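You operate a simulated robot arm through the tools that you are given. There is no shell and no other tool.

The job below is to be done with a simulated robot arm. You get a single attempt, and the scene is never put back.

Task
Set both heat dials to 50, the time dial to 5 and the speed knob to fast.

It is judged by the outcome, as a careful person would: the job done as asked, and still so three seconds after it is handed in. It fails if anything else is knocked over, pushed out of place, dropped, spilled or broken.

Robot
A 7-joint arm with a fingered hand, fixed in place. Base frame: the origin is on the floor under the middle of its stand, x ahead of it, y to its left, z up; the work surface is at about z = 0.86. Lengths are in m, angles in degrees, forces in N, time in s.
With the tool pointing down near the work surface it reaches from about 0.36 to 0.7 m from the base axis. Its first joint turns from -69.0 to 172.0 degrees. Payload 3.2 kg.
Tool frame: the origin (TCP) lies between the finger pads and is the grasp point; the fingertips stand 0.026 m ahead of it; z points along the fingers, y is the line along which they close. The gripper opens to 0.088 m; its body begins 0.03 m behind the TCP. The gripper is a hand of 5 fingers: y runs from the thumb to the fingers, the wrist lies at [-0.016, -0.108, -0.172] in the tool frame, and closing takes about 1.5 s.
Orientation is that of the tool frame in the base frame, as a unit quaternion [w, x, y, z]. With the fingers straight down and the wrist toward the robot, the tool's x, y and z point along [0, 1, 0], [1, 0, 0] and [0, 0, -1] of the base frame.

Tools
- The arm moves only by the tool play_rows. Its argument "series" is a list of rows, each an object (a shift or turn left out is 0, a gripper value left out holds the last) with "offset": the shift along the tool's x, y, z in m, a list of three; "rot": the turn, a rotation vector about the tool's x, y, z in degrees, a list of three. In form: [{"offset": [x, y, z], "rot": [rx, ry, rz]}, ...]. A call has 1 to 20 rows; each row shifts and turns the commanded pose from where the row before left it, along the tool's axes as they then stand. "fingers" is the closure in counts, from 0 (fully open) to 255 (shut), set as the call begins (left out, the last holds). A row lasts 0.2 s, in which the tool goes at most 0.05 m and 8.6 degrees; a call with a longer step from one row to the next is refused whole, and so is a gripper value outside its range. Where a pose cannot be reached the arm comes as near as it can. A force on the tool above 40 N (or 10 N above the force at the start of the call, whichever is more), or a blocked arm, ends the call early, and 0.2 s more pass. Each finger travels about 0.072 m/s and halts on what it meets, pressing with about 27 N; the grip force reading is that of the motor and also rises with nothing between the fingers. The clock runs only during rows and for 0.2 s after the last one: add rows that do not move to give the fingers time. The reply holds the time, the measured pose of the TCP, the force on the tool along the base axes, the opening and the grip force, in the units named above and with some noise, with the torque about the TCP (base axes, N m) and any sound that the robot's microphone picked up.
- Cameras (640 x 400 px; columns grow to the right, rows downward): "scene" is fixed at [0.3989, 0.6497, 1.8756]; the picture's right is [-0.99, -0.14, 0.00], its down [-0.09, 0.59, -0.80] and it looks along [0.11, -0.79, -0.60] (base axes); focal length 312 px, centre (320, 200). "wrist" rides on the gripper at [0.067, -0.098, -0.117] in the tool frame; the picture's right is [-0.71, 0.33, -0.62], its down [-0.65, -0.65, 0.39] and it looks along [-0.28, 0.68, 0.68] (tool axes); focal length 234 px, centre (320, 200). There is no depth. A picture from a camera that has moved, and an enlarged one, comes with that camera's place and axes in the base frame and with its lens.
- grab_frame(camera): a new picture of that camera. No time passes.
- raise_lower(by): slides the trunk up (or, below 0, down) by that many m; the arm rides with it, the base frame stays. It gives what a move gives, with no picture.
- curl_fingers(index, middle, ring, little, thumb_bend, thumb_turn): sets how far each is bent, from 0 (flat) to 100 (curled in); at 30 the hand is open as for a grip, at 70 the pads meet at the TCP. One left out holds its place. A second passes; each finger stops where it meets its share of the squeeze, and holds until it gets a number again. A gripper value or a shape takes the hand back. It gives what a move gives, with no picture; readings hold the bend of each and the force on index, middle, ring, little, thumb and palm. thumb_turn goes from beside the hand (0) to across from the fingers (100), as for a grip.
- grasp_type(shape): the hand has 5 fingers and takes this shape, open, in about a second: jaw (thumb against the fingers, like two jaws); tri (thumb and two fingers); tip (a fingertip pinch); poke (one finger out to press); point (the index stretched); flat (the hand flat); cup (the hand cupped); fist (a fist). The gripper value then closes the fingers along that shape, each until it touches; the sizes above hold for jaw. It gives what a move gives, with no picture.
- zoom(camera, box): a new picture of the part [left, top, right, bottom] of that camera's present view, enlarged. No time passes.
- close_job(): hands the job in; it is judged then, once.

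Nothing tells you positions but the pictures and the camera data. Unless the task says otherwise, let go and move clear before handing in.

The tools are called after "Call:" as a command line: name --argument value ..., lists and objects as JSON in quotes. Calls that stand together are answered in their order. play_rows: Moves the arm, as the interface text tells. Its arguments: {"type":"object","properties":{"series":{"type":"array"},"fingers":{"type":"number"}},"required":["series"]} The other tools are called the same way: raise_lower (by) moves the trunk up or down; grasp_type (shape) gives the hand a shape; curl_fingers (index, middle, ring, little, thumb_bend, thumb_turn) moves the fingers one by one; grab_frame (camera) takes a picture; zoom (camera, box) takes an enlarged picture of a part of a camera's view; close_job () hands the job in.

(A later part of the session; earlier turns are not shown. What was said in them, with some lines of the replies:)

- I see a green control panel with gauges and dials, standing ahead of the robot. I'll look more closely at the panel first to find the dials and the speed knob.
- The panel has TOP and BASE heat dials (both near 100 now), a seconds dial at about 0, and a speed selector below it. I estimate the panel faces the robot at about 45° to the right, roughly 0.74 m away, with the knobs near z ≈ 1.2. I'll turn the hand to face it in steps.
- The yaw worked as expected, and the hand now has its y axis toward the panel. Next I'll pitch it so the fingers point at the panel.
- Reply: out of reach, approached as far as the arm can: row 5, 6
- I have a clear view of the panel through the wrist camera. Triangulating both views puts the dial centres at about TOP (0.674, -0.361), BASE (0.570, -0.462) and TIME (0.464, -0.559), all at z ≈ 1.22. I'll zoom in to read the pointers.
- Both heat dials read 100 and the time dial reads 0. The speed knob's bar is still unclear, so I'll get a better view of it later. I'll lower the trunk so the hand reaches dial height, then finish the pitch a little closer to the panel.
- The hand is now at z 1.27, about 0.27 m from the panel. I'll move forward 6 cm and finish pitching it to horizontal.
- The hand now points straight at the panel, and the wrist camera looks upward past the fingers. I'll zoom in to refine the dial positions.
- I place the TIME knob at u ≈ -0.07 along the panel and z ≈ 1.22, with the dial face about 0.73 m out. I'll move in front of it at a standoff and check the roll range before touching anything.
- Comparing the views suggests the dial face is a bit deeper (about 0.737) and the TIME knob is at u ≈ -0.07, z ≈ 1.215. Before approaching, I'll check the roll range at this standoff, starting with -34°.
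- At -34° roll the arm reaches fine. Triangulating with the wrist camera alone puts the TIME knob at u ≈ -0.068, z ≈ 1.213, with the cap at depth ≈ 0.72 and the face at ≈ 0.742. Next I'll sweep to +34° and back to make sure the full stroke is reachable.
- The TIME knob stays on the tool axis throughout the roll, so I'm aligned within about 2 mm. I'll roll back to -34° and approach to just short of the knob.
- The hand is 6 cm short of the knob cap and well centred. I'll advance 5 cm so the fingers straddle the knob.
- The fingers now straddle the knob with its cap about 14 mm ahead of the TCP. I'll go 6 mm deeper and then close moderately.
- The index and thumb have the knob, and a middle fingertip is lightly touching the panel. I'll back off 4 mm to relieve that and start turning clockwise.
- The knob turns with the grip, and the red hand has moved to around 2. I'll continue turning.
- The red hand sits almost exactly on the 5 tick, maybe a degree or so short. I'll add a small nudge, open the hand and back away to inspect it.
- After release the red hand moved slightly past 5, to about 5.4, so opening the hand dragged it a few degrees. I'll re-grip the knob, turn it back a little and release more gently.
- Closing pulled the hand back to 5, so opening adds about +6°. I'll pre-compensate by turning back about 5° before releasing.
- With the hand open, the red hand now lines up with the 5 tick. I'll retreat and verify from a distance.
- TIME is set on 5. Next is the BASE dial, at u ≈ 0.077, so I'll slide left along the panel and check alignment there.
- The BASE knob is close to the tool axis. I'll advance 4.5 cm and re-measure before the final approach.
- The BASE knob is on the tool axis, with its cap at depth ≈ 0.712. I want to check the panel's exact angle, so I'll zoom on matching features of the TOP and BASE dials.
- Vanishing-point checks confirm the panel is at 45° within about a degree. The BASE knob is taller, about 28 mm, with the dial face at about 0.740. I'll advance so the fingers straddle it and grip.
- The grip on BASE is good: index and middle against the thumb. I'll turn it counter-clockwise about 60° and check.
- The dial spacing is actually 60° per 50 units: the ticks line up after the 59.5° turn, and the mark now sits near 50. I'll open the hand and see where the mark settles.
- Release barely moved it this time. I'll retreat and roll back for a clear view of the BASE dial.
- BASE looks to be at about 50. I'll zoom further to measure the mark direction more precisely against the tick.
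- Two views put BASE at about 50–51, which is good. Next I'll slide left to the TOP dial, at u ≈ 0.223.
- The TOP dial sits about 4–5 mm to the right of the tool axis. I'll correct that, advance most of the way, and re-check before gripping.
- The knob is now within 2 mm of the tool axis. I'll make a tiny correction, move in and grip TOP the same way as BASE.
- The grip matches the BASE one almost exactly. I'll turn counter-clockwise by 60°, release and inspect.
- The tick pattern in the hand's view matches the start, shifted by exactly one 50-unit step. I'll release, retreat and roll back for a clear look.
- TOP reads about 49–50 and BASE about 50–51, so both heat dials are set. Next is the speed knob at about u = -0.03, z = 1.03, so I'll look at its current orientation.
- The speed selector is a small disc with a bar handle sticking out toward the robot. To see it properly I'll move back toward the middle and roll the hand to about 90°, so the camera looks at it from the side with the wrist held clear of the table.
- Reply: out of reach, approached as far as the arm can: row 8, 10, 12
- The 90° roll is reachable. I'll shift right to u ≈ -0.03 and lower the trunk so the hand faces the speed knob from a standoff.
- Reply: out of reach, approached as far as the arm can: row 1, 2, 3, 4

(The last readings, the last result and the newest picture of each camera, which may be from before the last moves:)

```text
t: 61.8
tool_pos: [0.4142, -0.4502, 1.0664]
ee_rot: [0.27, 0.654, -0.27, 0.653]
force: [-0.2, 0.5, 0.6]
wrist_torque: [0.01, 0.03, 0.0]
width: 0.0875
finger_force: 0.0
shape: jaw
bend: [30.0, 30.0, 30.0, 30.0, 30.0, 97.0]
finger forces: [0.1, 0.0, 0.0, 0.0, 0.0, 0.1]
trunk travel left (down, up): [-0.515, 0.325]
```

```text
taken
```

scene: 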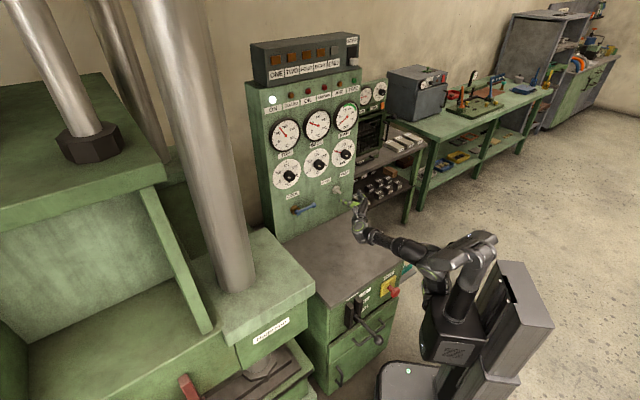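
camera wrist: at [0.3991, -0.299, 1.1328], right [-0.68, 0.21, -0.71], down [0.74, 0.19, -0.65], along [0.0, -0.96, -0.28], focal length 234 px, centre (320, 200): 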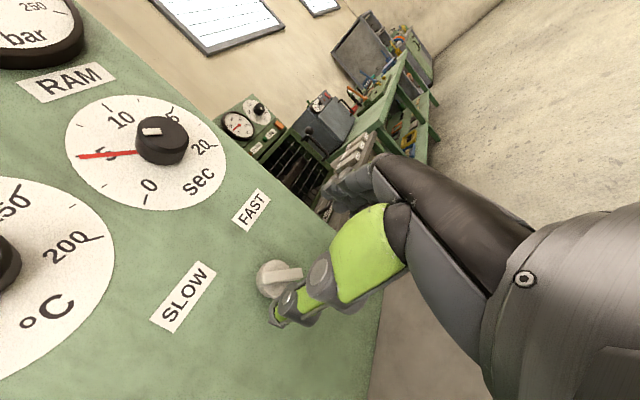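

The speed knob is now in the wrist view, beside the thumb. I'll zoom in on it.

Call:
zoom --camera "wrist" --box '[230, 230, 326, 305]'

Call:
zoom --camera "wrist" --box '[140, 160, 320, 340]'

Call:
zoom --camera "scene" --box '[318, 170, 390, 215]'

```text
5.33 times, centred on (278, 268) of wrist
camera zoom: at [0.3991, -0.299, 1.1328], right [-0.68, 0.21, -0.71], down [0.74, 0.19, -0.65], along [0.0, -0.96, -0.28], focal length 1249 px, centre (544, -160)
```

zoom: 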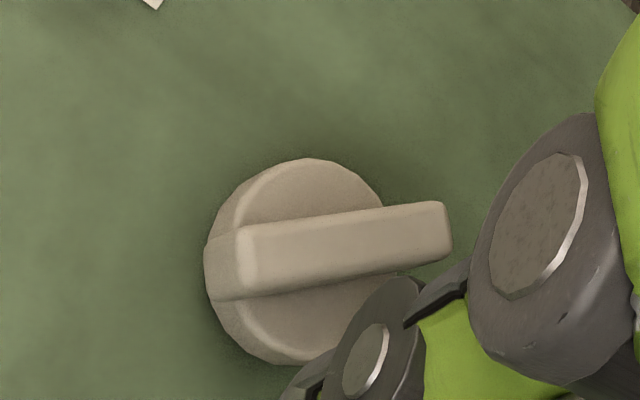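

```text
2.22 times, centred on (230, 250) of wrist
camera zoom: at [0.3991, -0.299, 1.1328], right [-0.68, 0.21, -0.71], down [0.74, 0.19, -0.65], along [0.0, -0.96, -0.28], focal length 520 px, centre (520, 89)
```

zoom: 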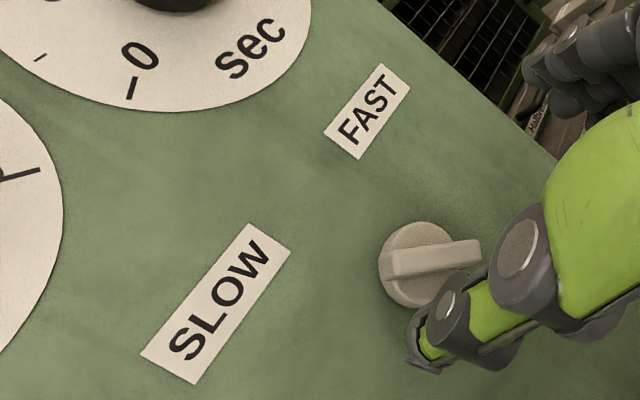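

```text
8.89 times, centred on (354, 192) of scene
camera zoom: at [0.3989, 0.6497, 1.8756], right [-0.99, -0.14, 0.0], down [-0.09, 0.59, -0.8], along [0.11, -0.79, -0.6], focal length 2775 px, centre (18, 267)
```

zoom: 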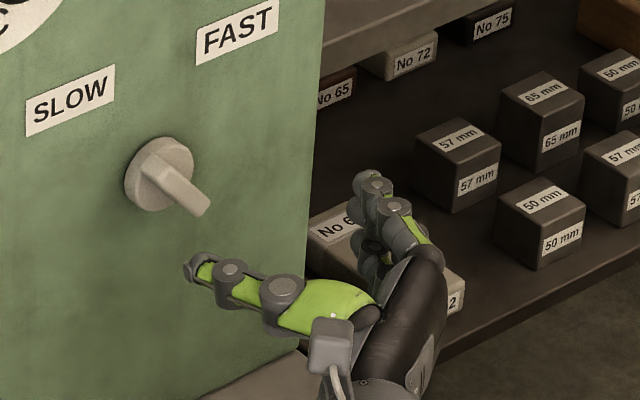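

The selector's bar runs from upper-left to lower-right, so it points at SLOW and needs to go about 80–90° clockwise to FAST. I'll test whether the arm can roll from 90° to 135° at this standoff, which would let me pinch the bar and turn it in one go.

Call:
play_rows --series '[{"rot": [0, 0, 7.5]}, {"rot": [0, 0, 7.5]}, {"rot": [0, 0, 7.5]}, {"rot": [0, 0, 7.5]}, {"rot": [0, 0, 7.5]}, {"rot": [0, 0, 7.5]}, {"rot": [0, 0, 0]}]'

Call:
grab_frame --camera "scene"

Call:
grab_frame --camera "wrist"

```text
t: 63.4
tool_pos: [0.4217, -0.4558, 1.0655]
ee_rot: [-0.001, 0.499, -0.501, 0.707]
force: [0.5, -0.3, -0.2]
wrist_torque: [-0.01, 0.01, -0.03]
width: 0.0878
finger_force: 0.1
shape: jaw
bend: [30.0, 30.0, 30.0, 30.0, 30.0, 97.0]
finger forces: [0.0, 0.1, 0.1, 0.1, 0.0, 0.0]
out of reach, approached as far as the arm can: row 2, 4
trunk travel left (down, up): [-0.515, 0.325]
```

```text
taken
```

scene: 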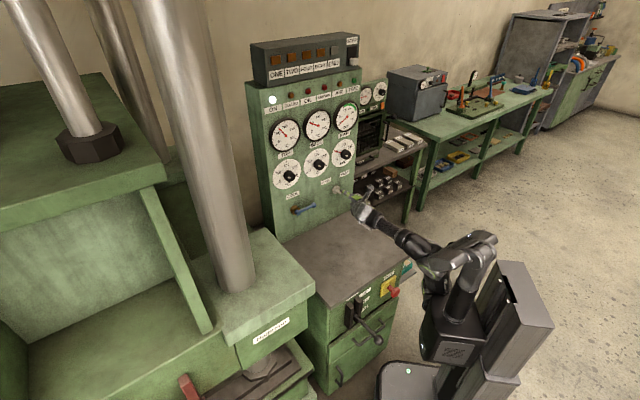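

```text
taken
camera wrist: at [0.3526, -0.3582, 1.1817], right [-0.25, 0.63, -0.73], down [0.93, 0.38, 0.0], along [0.28, -0.68, -0.68], focal length 234 px, centre (320, 200)
```

wrist: 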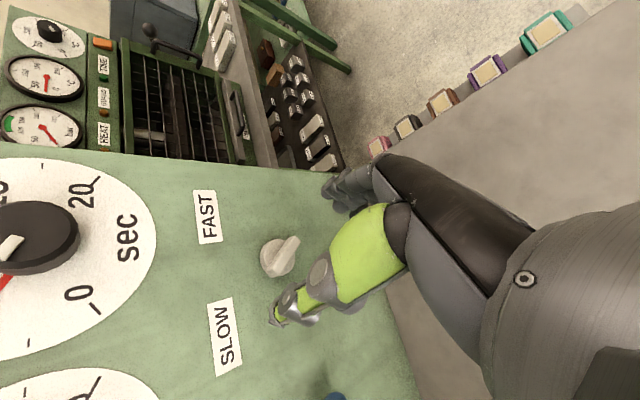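

Rolling to 135° is reachable. I'll zoom on the selector from this view to pin down its geometry.

Call:
zoom --camera "wrist" --box '[240, 225, 320, 275]'

Call:
zoom --camera "wrist" --box '[180, 180, 340, 380]'

```text
8.00 times, centred on (280, 250) of wrist
camera zoom: at [0.3526, -0.3582, 1.1817], right [-0.25, 0.63, -0.73], down [0.93, 0.38, 0.0], along [0.28, -0.68, -0.68], focal length 1873 px, centre (640, -200)
```

zoom: 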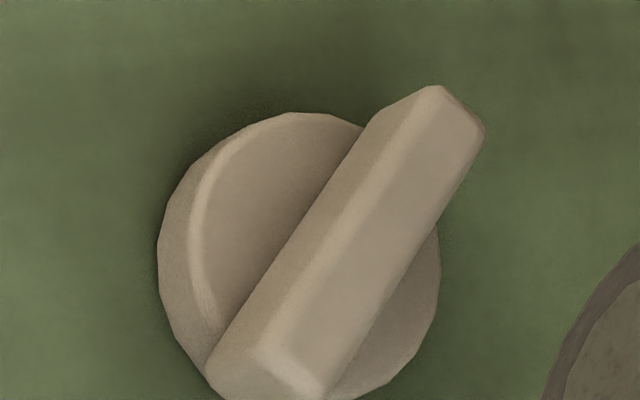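

```text
2.00 times, centred on (260, 280) of wrist
camera zoom: at [0.3526, -0.3582, 1.1817], right [-0.25, 0.63, -0.73], down [0.93, 0.38, 0.0], along [0.28, -0.68, -0.68], focal length 468 px, centre (440, 40)
```

zoom: 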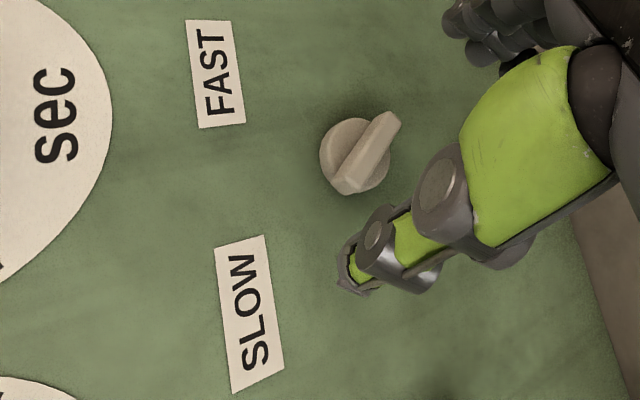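

The selector is a 33 mm disc with a 40 mm bar at about -41°, centred at u ≈ -0.029, z ≈ 1.042, with the bar front at depth ≈ 0.714. I'll roll back to about 49°, perpendicular to the bar, while centring on the knob, and check reach.

Call:
play_rows --series '[{"offset": [0, 0, 0.005], "rot": [0, 0, -7.8]}, {"offset": [0, 0, 0.005], "rot": [0, 0, -7.8]}, {"offset": [0, 0, 0.005], "rot": [0, 0, -7.8]}, {"offset": [0, 0, 0.005], "rot": [0, 0, -7.8]}, {"rot": [0, 0, -7.8]}, {"rot": [0, 0, -7.8]}, {"rot": [0, 0, -7.8]}, {"rot": [0, 0, -7.8]}, {"rot": [0, 0, -7.8]}, {"rot": [0, 0, -7.8]}, {"rot": [0, 0, -8]}, {"rot": [0, 0, 0]}]'

Call:
grab_frame --camera "scene"

Call:
grab_frame --camera "wrist"

```text
t: 66.0
tool_pos: [0.4356, -0.4712, 1.0655]
ee_rot: [0.482, 0.706, -0.024, 0.518]
force: [-0.8, 0.3, -0.3]
wrist_torque: [0.01, 0.0, 0.04]
width: 0.0879
finger_force: 0.1
shape: jaw
bend: [30.0, 30.0, 30.0, 30.0, 30.0, 97.0]
finger forces: [0.0, 0.0, 0.1, 0.0, 0.0, 0.1]
trunk travel left (down, up): [-0.515, 0.325]
```

```text
taken
```

scene: 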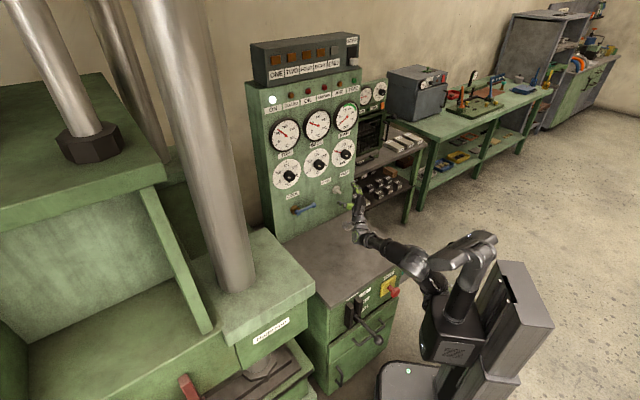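

```text
taken
camera wrist: at [0.4335, -0.3042, 1.0512], right [-0.95, -0.06, -0.31], down [0.32, -0.23, -0.92], along [-0.01, -0.97, 0.24], focal length 234 px, centre (320, 200)
```

wrist: 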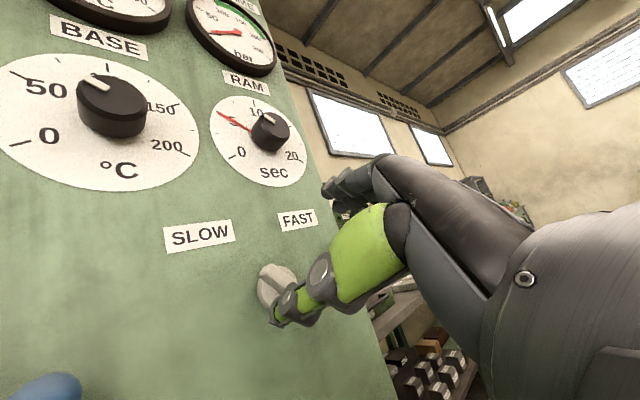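

At 49° roll everything is reachable. The knob is about 23 mm below the tool axis, so I'll centre on it and move a bit closer.

Call:
play_rows --series '[{"offset": [-0.0199, -0.0129, 0.01]}, {"offset": [0, 0, 0.01]}, {"rot": [0, 0, 0]}]'

Call:
grab_frame --camera "wrist"

Call:
zoom --camera "wrist" --box '[230, 200, 342, 290]'

Call:
zoom --camera "scene" --box '[318, 170, 398, 220]'

```text
t: 66.8
tool_pos: [0.4477, -0.4863, 1.0411]
ee_rot: [0.482, 0.707, -0.024, 0.517]
force: [0.4, -0.2, 0.5]
wrist_torque: [0.02, 0.04, 0.03]
width: 0.0876
finger_force: 0.1
shape: jaw
bend: [30.0, 30.0, 30.0, 30.0, 30.0, 97.0]
finger forces: [0.0, 0.1, 0.0, 0.1, 0.0, 0.0]
trunk travel left (down, up): [-0.515, 0.325]
```

```text
taken
camera wrist: at [0.4455, -0.3204, 1.028], right [-0.95, -0.07, -0.32], down [0.32, -0.23, -0.92], along [-0.01, -0.97, 0.24], focal length 234 px, centre (320, 200)
```

wrist: 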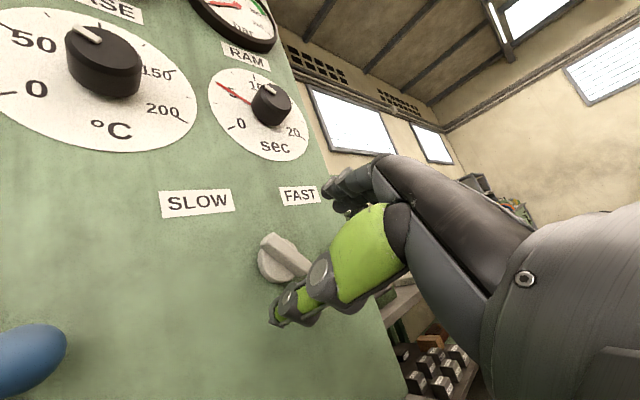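

```text
4.44 times, centred on (286, 245) of wrist
camera zoom: at [0.4455, -0.3204, 1.028], right [-0.95, -0.07, -0.32], down [0.32, -0.23, -0.92], along [-0.01, -0.97, 0.24], focal length 1041 px, centre (471, 0)
```

zoom: 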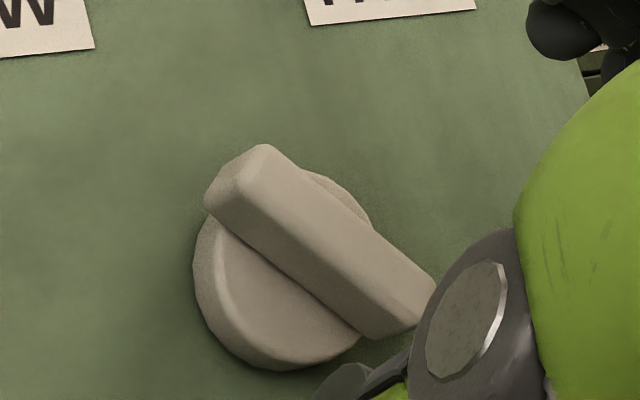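

```text
8.00 times, centred on (358, 195) of scene
camera zoom: at [0.3989, 0.6497, 1.8756], right [-0.99, -0.14, 0.0], down [-0.09, 0.59, -0.8], along [0.11, -0.79, -0.6], focal length 2498 px, centre (16, 240)
```

zoom: 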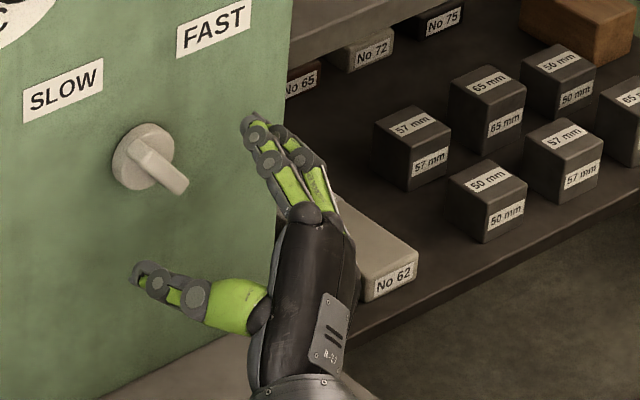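

The jaw is now perpendicular to the bar and centred within 2 mm. I'll advance 4 cm so the fingers straddle the bar without touching the disc, then close.

Call:
play_rows --series '[{"offset": [0, -0.002, 0.015]}, {"offset": [0, 0, 0.015]}, {"offset": [0, 0, 0.01]}, {"rot": [0, 0, 0]}]'

Call:
grab_frame --camera "wrist"

Call:
zoom --camera "scene" --box '[318, 160, 398, 210]'

```text
t: 67.8
tool_pos: [0.4765, -0.5132, 1.0406]
ee_rot: [0.482, 0.707, -0.025, 0.517]
force: [0.3, 0.2, 1.1]
wrist_torque: [-0.01, 0.0, 0.0]
width: 0.0878
finger_force: 0.1
shape: jaw
bend: [30.0, 30.0, 30.0, 30.0, 30.0, 97.0]
finger forces: [0.0, 0.0, 0.0, 0.0, 0.1, 0.0]
trunk travel left (down, up): [-0.515, 0.325]
```

```text
taken
camera wrist: at [0.475, -0.3478, 1.0269], right [-0.95, -0.06, -0.32], down [0.32, -0.23, -0.92], along [-0.01, -0.97, 0.24], focal length 234 px, centre (320, 200)
```

wrist: 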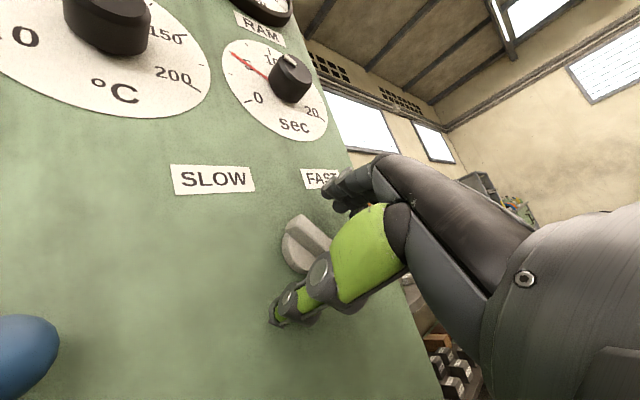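

```text
8.00 times, centred on (358, 185) of scene
camera zoom: at [0.3989, 0.6497, 1.8756], right [-0.99, -0.14, 0.0], down [-0.09, 0.59, -0.8], along [0.11, -0.79, -0.6], focal length 2498 px, centre (16, 320)
```

zoom: 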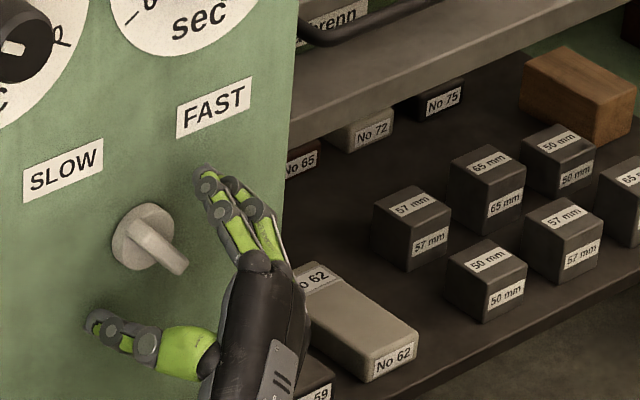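

The bar sits between the thumb and fingers. Closing now.

Call:
play_rows --series '[{"rot": [0, 0, 0]}, {"rot": [0, 0, 0]}, {"rot": [0, 0, 0]}, {"rot": [0, 0, 0]}, {"rot": [0, 0, 0]}, {"rot": [0, 0, 0]}, {"rot": [0, 0, 0]}, {"rot": [0, 0, 0]}, {"rot": [0, 0, 0]}]' --fingers 240

Call:
grab_frame --camera "wrist"

Call:
zoom --camera "scene" --box '[318, 160, 398, 210]'

```text
t: 69.8
tool_pos: [0.4762, -0.5144, 1.0423]
ee_rot: [0.481, 0.706, -0.024, 0.52]
force: [-2.1, -4.1, 4.1]
wrist_torque: [-0.06, -0.04, -0.08]
width: 0.0067
finger_force: 0.1
shape: jaw
bend: [65.0, 64.0, 71.0, 67.0, 59.0, 100.0]
finger forces: [2.5, 2.3, 1.1, 0.1, 0.6, 0.0]
trunk travel left (down, up): [-0.515, 0.325]
```

```text
taken
camera wrist: at [0.4738, -0.3481, 1.0274], right [-0.95, -0.06, -0.32], down [0.32, -0.23, -0.92], along [-0.01, -0.97, 0.24], focal length 234 px, centre (320, 200)
```

wrist: 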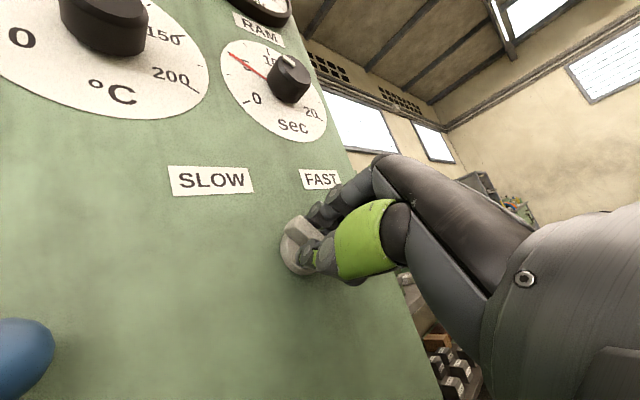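

```text
8.00 times, centred on (358, 185) of scene
camera zoom: at [0.3989, 0.6497, 1.8756], right [-0.99, -0.14, 0.0], down [-0.09, 0.59, -0.8], along [0.11, -0.79, -0.6], focal length 2498 px, centre (16, 320)
```

zoom: 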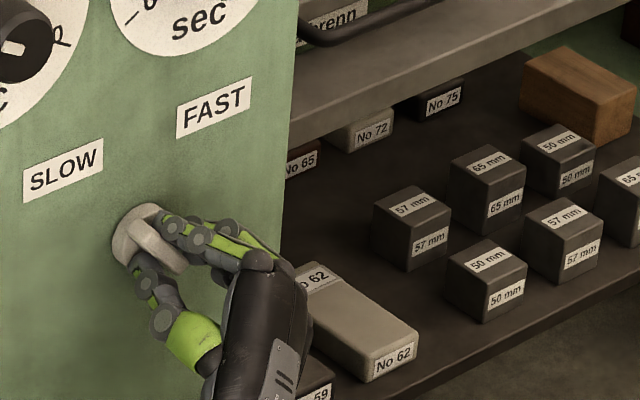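

The bar is pinched, only loosely, so I'll close fully and start turning clockwise.

Call:
play_rows --series '[{"rot": [0, 0, 0]}, {"rot": [0, 0, 0]}, {"rot": [0, 0, 0]}, {"rot": [0, 0, 4.2]}, {"rot": [0, 0, 4.2]}, {"rot": [0, 0, 4.2]}, {"rot": [0, 0, 4.2]}, {"rot": [0, 0, 4.2]}, {"rot": [0, 0, 0]}]' --fingers 255

Call:
grab_frame --camera "wrist"

Call:
zoom --camera "scene" --box '[318, 160, 398, 210]'

```text
t: 71.8
tool_pos: [0.4756, -0.5134, 1.0411]
ee_rot: [0.379, 0.69, -0.153, 0.597]
force: [0.6, -5.7, 3.4]
wrist_torque: [-0.09, -0.05, -0.07]
width: 0.0077
finger_force: 26.4
shape: jaw
bend: [64.0, 63.0, 71.0, 70.0, 79.0, 100.0]
finger forces: [14.2, 8.9, 3.0, 0.0, 21.7, 0.1]
trunk travel left (down, up): [-0.515, 0.325]
```

```text
taken
camera wrist: at [0.4723, -0.3502, 1.0705], right [-0.83, 0.05, -0.55], down [0.55, 0.0, -0.83], along [-0.04, -1.0, -0.03], focal length 234 px, centre (320, 200)
```

wrist: 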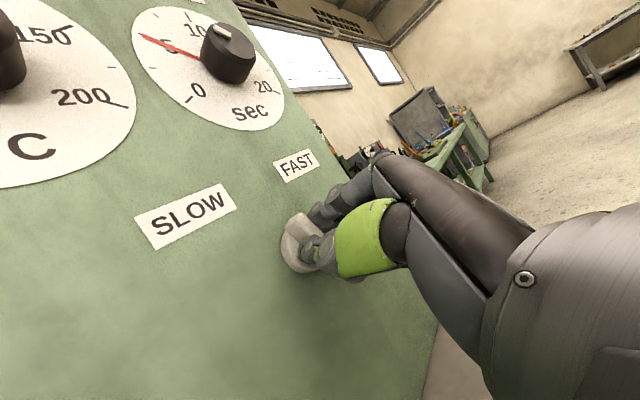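

```text
8.00 times, centred on (358, 185) of scene
camera zoom: at [0.3989, 0.6497, 1.8756], right [-0.99, -0.14, 0.0], down [-0.09, 0.59, -0.8], along [0.11, -0.79, -0.6], focal length 2498 px, centre (16, 320)
```

zoom: 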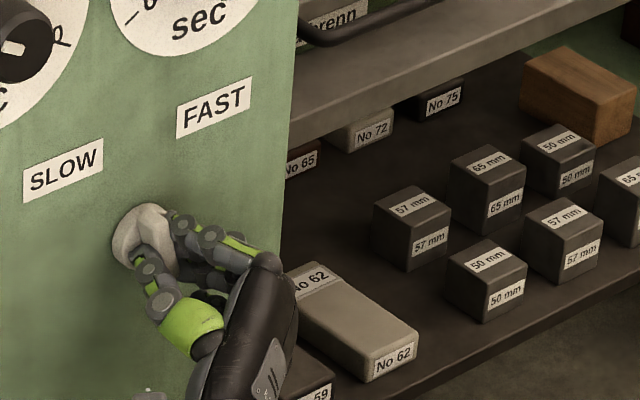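

The selector is turning with the pinch. I'll continue clockwise.

Call:
play_rows --series '[{"rot": [0, 0, 4.2]}, {"rot": [0, 0, 4.2]}, {"rot": [0, 0, 4.2]}, {"rot": [0, 0, 4.2]}, {"rot": [0, 0, 4.2]}, {"rot": [0, 0, 4.2]}, {"rot": [0, 0, 4.2]}, {"rot": [0, 0, 4.2]}, {"rot": [0, 0, 4.2]}, {"rot": [0, 0, 4.2]}, {"rot": [0, 0, 0]}]'

Call:
grab_frame --camera "wrist"

Call:
zoom --camera "scene" --box '[318, 160, 398, 210]'

```text
t: 74.2
tool_pos: [0.4754, -0.5155, 1.0403]
ee_rot: [0.14, 0.589, -0.391, 0.693]
force: [0.1, -10.1, 10.2]
wrist_torque: [-0.16, -0.05, -0.14]
width: 0.0073
finger_force: 26.9
shape: jaw
bend: [64.0, 63.0, 71.0, 70.0, 79.0, 100.0]
finger forces: [14.3, 6.8, 2.0, 0.0, 22.3, 0.0]
trunk travel left (down, up): [-0.515, 0.325]
```

```text
taken
camera wrist: at [0.4363, -0.3856, 1.1397], right [-0.47, 0.41, -0.78], down [0.88, 0.33, -0.35], along [0.11, -0.85, -0.51], focal length 234 px, centre (320, 200)
```

wrist: 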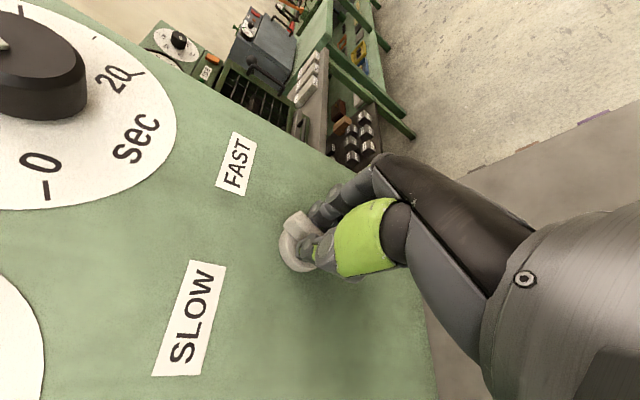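

```text
8.00 times, centred on (358, 185) of scene
camera zoom: at [0.3989, 0.6497, 1.8756], right [-0.99, -0.14, 0.0], down [-0.09, 0.59, -0.8], along [0.11, -0.79, -0.6], focal length 2498 px, centre (16, 320)
```

zoom: 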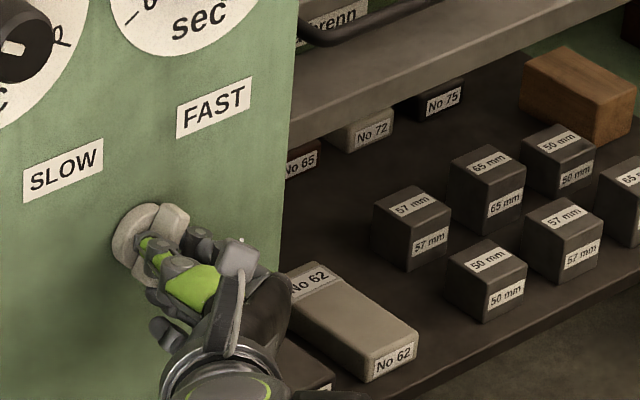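

The bar has turned about 63° with a steady grip. I'll go the remaining ~18° toward FAST.

Call:
play_rows --series '[{"rot": [0, 0, 4.2]}, {"rot": [0, 0, 4.2]}, {"rot": [0, 0, 4.2]}, {"rot": [0, 0, 4.2]}, {"rot": [0, 0, 0]}]'

Call:
grab_frame --camera "wrist"

Call:
zoom --camera "wrist" --box '[200, 150, 360, 300]'

Call:
zoom --camera "scene" --box '[318, 160, 398, 210]'

```text
t: 75.4
tool_pos: [0.4744, -0.5154, 1.0414]
ee_rot: [0.037, 0.526, -0.472, 0.707]
force: [-0.4, -12.1, 11.8]
wrist_torque: [-0.23, 0.0, -0.16]
width: 0.0066
finger_force: 27.0
shape: jaw
bend: [65.0, 63.0, 71.0, 70.0, 79.0, 100.0]
finger forces: [11.2, 9.1, 2.8, 0.0, 23.3, 0.1]
trunk travel left (down, up): [-0.515, 0.325]
```

```text
taken
camera wrist: at [0.414, -0.4076, 1.1542], right [-0.31, 0.57, -0.76], down [0.92, 0.37, -0.09], along [0.23, -0.73, -0.64], focal length 234 px, centre (320, 200)
```

wrist: 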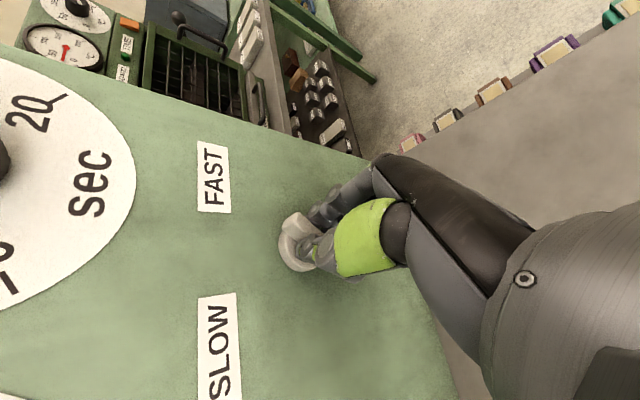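

```text
2.67 times, centred on (280, 225) of wrist
camera zoom: at [0.414, -0.4076, 1.1542], right [-0.31, 0.57, -0.76], down [0.92, 0.37, -0.09], along [0.23, -0.73, -0.64], focal length 624 px, centre (427, 133)
```

zoom: 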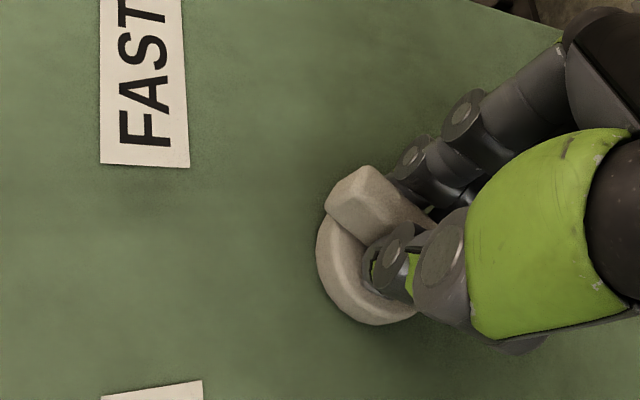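

```text
8.00 times, centred on (358, 185) of scene
camera zoom: at [0.3989, 0.6497, 1.8756], right [-0.99, -0.14, 0.0], down [-0.09, 0.59, -0.8], along [0.11, -0.79, -0.6], focal length 2498 px, centre (16, 320)
```

zoom: 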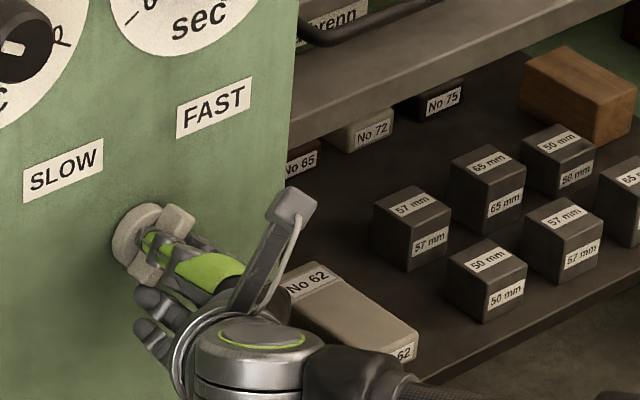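

The bar is now near +39°, close to the mirror position of SLOW. I'll add 3° more, then release and inspect.

Call:
play_rows --series '[{"rot": [0, 0, 3]}, {"rot": [0, 0, 0]}, {"rot": [0, 0, 0]}]'

Call:
play_rows --series '[{"rot": [0, 0, 0]}, {"rot": [0, 0, 0]}, {"rot": [0, 0, 0]}, {"rot": [0, 0, 0]}, {"rot": [0, 0, 0]}, {"rot": [0, 0, 0]}, {"rot": [0, 0, 0]}, {"rot": [0, 0, 0]}, {"rot": [0, 0, 0]}]' --fingers 0

Call:
grab_frame --camera "wrist"

Call:
zoom --camera "scene" --box '[318, 160, 398, 210]'

```text
t: 76.2
tool_pos: [0.4747, -0.5146, 1.0416]
ee_rot: [0.019, 0.514, -0.486, 0.707]
force: [-0.7, -10.2, 12.9]
wrist_torque: [-0.32, 0.01, -0.14]
width: 0.0066
finger_force: 26.7
shape: jaw
bend: [65.0, 63.0, 71.0, 70.0, 79.0, 100.0]
finger forces: [11.0, 9.7, 1.9, 0.0, 24.1, 0.0]
trunk travel left (down, up): [-0.515, 0.325]
```

```text
t: 78.2
tool_pos: [0.4749, -0.5135, 1.0402]
ee_rot: [0.019, 0.513, -0.486, 0.707]
force: [0.3, 0.4, -0.1]
wrist_torque: [-0.02, 0.04, -0.01]
width: 0.0878
finger_force: 0.1
shape: jaw
bend: [30.0, 30.0, 30.0, 30.0, 30.0, 97.0]
finger forces: [0.0, 0.0, 0.0, 0.0, 0.0, 0.1]
trunk travel left (down, up): [-0.515, 0.325]
```

```text
taken
camera wrist: at [0.4118, -0.4106, 1.1552], right [-0.28, 0.6, -0.75], down [0.93, 0.38, -0.05], along [0.25, -0.71, -0.66], focal length 234 px, centre (320, 200)
```

wrist: 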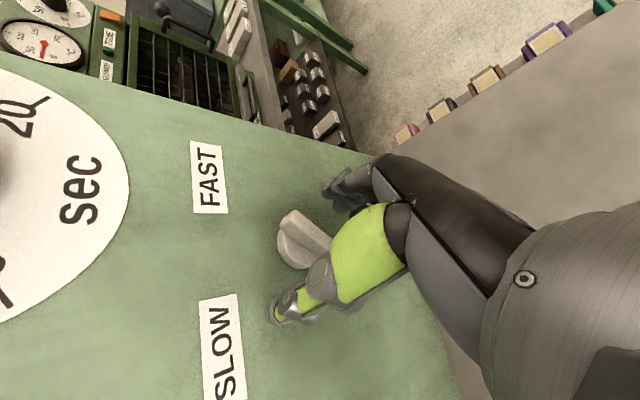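

```text
8.00 times, centred on (358, 185) of scene
camera zoom: at [0.3989, 0.6497, 1.8756], right [-0.99, -0.14, 0.0], down [-0.09, 0.59, -0.8], along [0.11, -0.79, -0.6], focal length 2498 px, centre (16, 320)
```

zoom: 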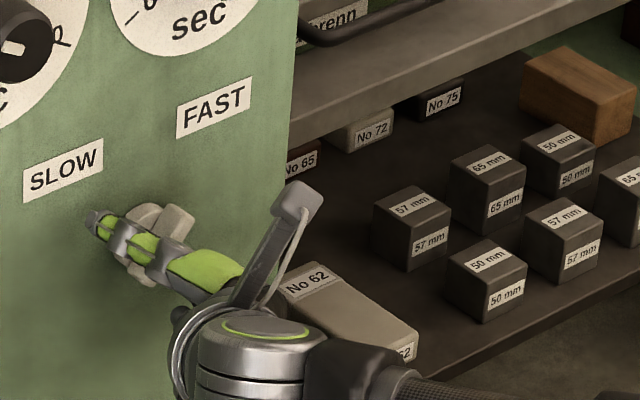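

Released. I'll back off straight out from the panel and check the selector's final orientation.

Call:
play_rows --series '[{"offset": [0, 0, -0.01]}, {"offset": [0, 0, -0.015]}, {"offset": [0, 0, -0.02]}, {"offset": [0, 0, -0.02]}, {"rot": [0, 0, 0]}]'

Call:
grab_frame --camera "wrist"

Call:
zoom --camera "wrist" --box '[180, 130, 340, 350]'

Call:
zoom --camera "scene" --box '[318, 160, 398, 210]'

```text
t: 79.4
tool_pos: [0.4309, -0.4683, 1.04]
ee_rot: [0.019, 0.514, -0.486, 0.706]
force: [0.6, -0.4, 0.3]
wrist_torque: [0.01, 0.0, 0.03]
width: 0.0878
finger_force: 0.0
shape: jaw
bend: [30.0, 30.0, 30.0, 30.0, 30.0, 97.0]
finger forces: [0.0, 0.0, 0.0, 0.1, 0.0, 0.0]
trunk travel left (down, up): [-0.515, 0.325]
```

```text
taken
camera wrist: at [0.3664, -0.3657, 1.1545], right [-0.28, 0.6, -0.75], down [0.93, 0.38, -0.05], along [0.25, -0.71, -0.66], focal length 234 px, centre (320, 200)
```

wrist: 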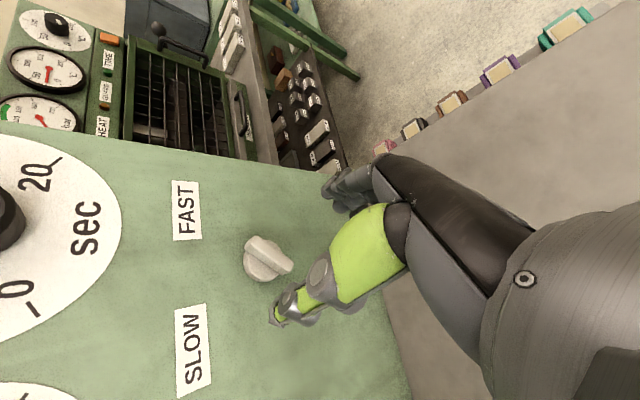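

```text
1.82 times, centred on (260, 240) of wrist
camera zoom: at [0.3664, -0.3657, 1.1545], right [-0.28, 0.6, -0.75], down [0.93, 0.38, -0.05], along [0.25, -0.71, -0.66], focal length 426 px, centre (429, 127)
```

zoom: 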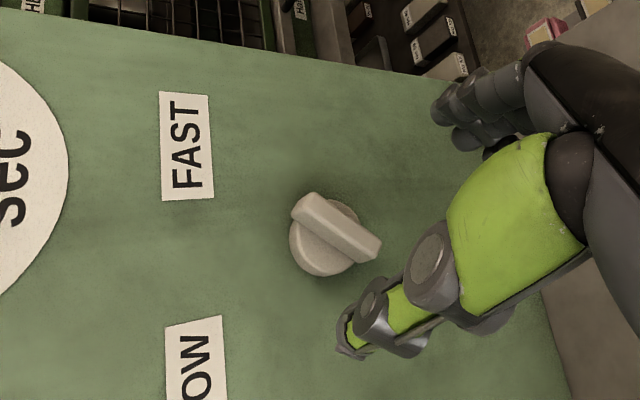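

```text
8.00 times, centred on (358, 185) of scene
camera zoom: at [0.3989, 0.6497, 1.8756], right [-0.99, -0.14, 0.0], down [-0.09, 0.59, -0.8], along [0.11, -0.79, -0.6], focal length 2498 px, centre (16, 320)
```

zoom: 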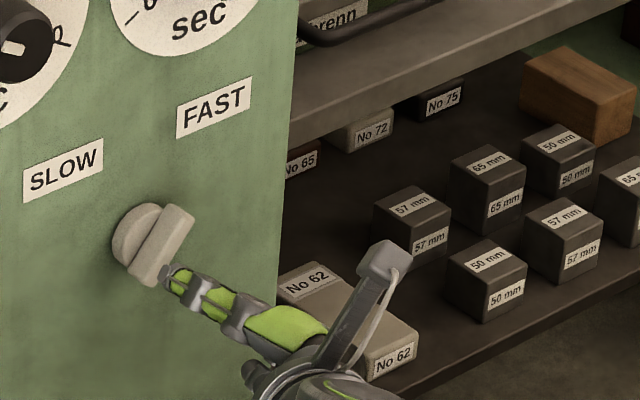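

The bar now points up and right, toward FAST. I'll measure its angle more precisely.

Call:
zoom --camera "wrist" --box '[225, 225, 305, 290]'

Call:
zoom --camera "scene" --box '[318, 165, 350, 200]'

```text
6.15 times, centred on (265, 258) of wrist
camera zoom: at [0.3664, -0.3657, 1.1545], right [-0.28, 0.6, -0.75], down [0.93, 0.38, -0.05], along [0.25, -0.71, -0.66], focal length 1441 px, centre (658, -154)
```

zoom: 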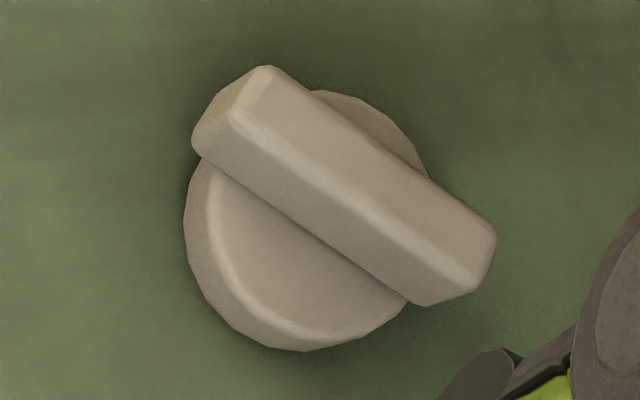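

```text
11.43 times, centred on (334, 182) of scene
camera zoom: at [0.3989, 0.6497, 1.8756], right [-0.99, -0.14, 0.0], down [-0.09, 0.59, -0.8], along [0.11, -0.79, -0.6], focal length 3568 px, centre (160, 400)
```

zoom: 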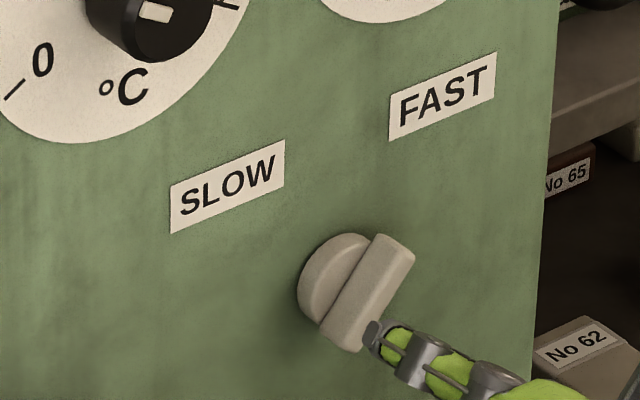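

The bar measures about +41°, a mirror of its SLOW position, so it points at FAST. I'll back the hand further away and verify all four controls.

Call:
play_rows --series '[{"rot": [0, 0, -8]}, {"rot": [0, 0, -8]}, {"rot": [0, 0, -8]}, {"rot": [0, 0, -8]}, {"rot": [0, 0, -8]}, {"rot": [0, 0, -8]}, {"rot": [0, 0, -8]}, {"rot": [0, 0, -8]}, {"rot": [0, 0, -8]}, {"rot": [0, 0, -8]}, {"offset": [0, 0, -0.02]}, {"offset": [0, 0, -0.02]}, {"offset": [0, 0, -0.02]}, {"rot": [0, 0, 0]}]'

Call:
grab_frame --camera "wrist"

Call:
grab_frame --camera "scene"

Call:
zoom --camera "scene" --box '[264, 130, 376, 200]'

```text
t: 82.4
tool_pos: [0.3914, -0.4261, 1.0399]
ee_rot: [0.47, 0.705, -0.04, 0.53]
force: [0.2, 0.1, -0.9]
wrist_torque: [-0.04, -0.01, -0.02]
width: 0.0878
finger_force: 0.2
shape: jaw
bend: [30.0, 30.0, 30.0, 30.0, 30.0, 97.0]
finger forces: [0.1, 0.0, 0.1, 0.1, 0.0, 0.1]
out of reach, approached as far as the arm can: row 13
trunk travel left (down, up): [-0.515, 0.325]
```

```text
taken
camera wrist: at [0.3893, -0.2608, 1.0314], right [-0.93, -0.05, -0.35], down [0.36, -0.2, -0.91], along [-0.02, -0.98, 0.2], focal length 234 px, centre (320, 200)
```

wrist: 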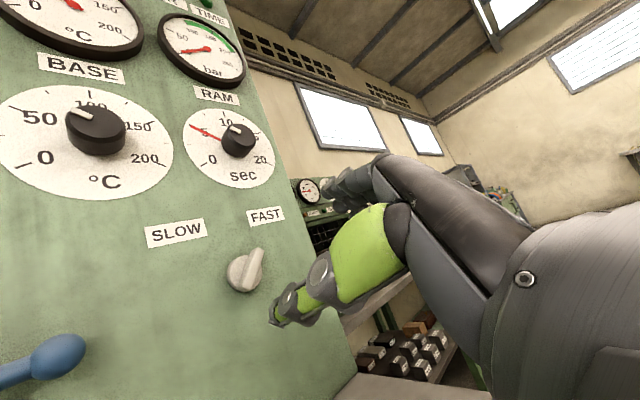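

```text
taken
```

scene: 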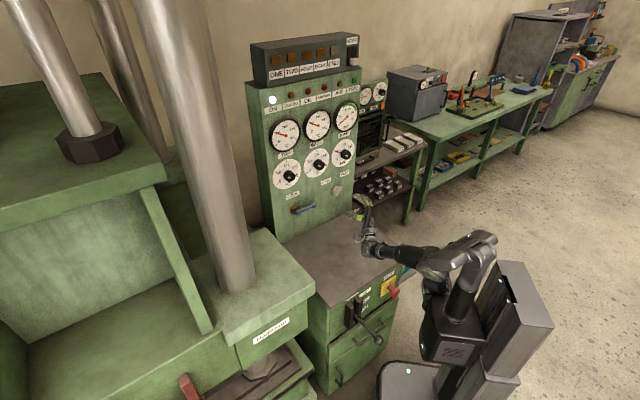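

```text
5.71 times, centred on (320, 165) of scene
camera zoom: at [0.3989, 0.6497, 1.8756], right [-0.99, -0.14, 0.0], down [-0.09, 0.59, -0.8], along [0.11, -0.79, -0.6], focal length 1784 px, centre (320, 400)
```

zoom: 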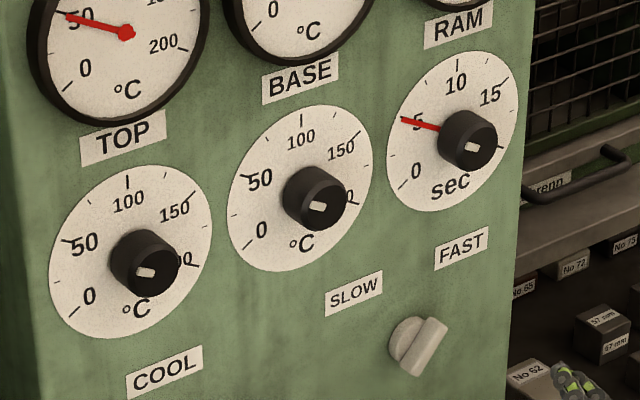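

The gauges are following the dials down, which gives an independent reading. I'll zoom in on them and on the dials.

Call:
zoom --camera "scene" --box '[264, 100, 344, 150]'

Call:
zoom --camera "wrist" --box '[170, 90, 290, 200]'

Call:
zoom --camera "wrist" --box '[140, 190, 290, 310]'

Call:
zoom --camera "wrist" --box '[0, 70, 180, 200]'

```text
8.00 times, centred on (304, 125) of scene
camera zoom: at [0.3989, 0.6497, 1.8756], right [-0.99, -0.14, 0.0], down [-0.09, 0.59, -0.8], along [0.11, -0.79, -0.6], focal length 2498 px, centre (448, 800)
```

zoom: 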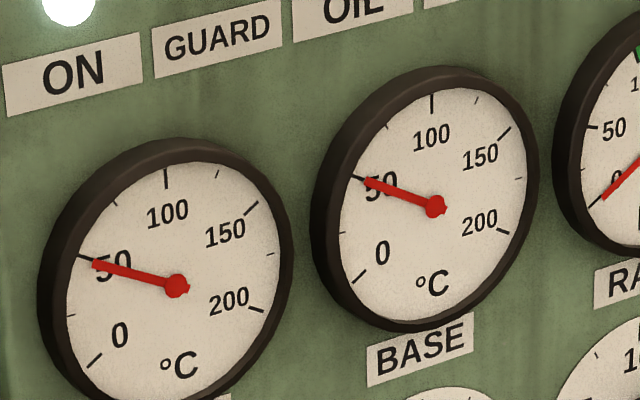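

```text
3.64 times, centred on (230, 145) of wrist
camera zoom: at [0.3893, -0.2608, 1.0314], right [-0.93, -0.05, -0.35], down [0.36, -0.2, -0.91], along [-0.02, -0.98, 0.2], focal length 852 px, centre (647, 400)
```

zoom: 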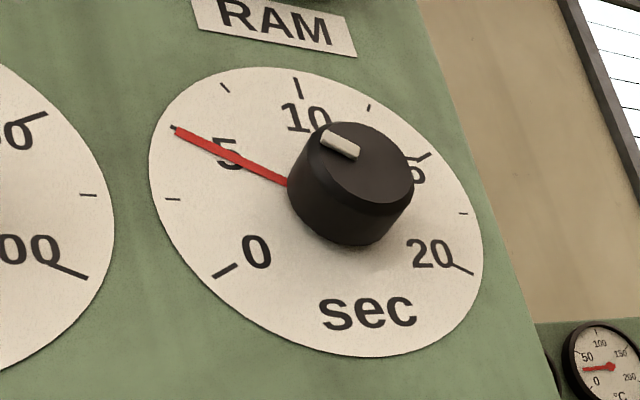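

```text
3.33 times, centred on (215, 250) of wrist
camera zoom: at [0.3893, -0.2608, 1.0314], right [-0.93, -0.05, -0.35], down [0.36, -0.2, -0.91], along [-0.02, -0.98, 0.2], focal length 781 px, centre (670, 33)
```

zoom: 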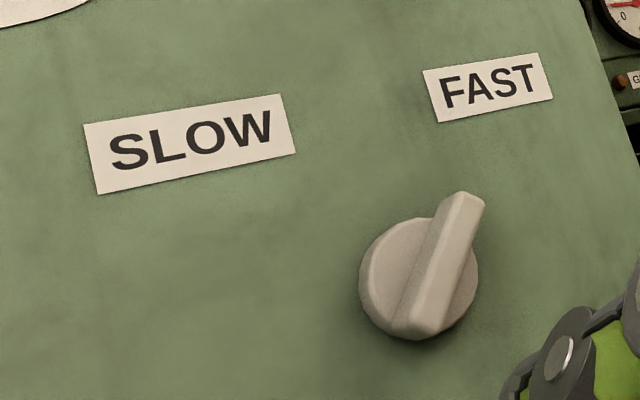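

```text
3.08 times, centred on (90, 135) of wrist
camera zoom: at [0.3893, -0.2608, 1.0314], right [-0.93, -0.05, -0.35], down [0.36, -0.2, -0.91], along [-0.02, -0.98, 0.2], focal length 720 px, centre (1028, 400)
```

zoom: 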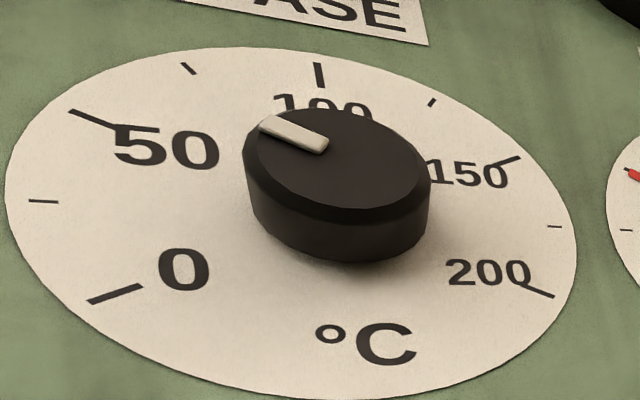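

All four settings check out, so I'm handing the job in:

- **Heat dials:** both are at 50 within about one unit, and their gauges have settled at the 50 tick.
- **Time dial:** the red hand is on the 5 tick.
- **Speed knob:** the bar points at FAST.

The hand is open and clear of the panel, and nothing else was disturbed.

Call:
close_job

```text
The job is handed in.
```

The job is done and handed in; the result of the judging has not come back yet.

- **Heat dials:** TOP and BASE are both on 50, about 49 and 51 by my reading. Both gauges have come down to the 50 tick.
- **Time dial:** the red hand is on the 5 tick.
- **Speed knob:** it was pointing at SLOW and now points at FAST.

The hand is open and clear of the panel. I saw nothing else moved or knocked over.
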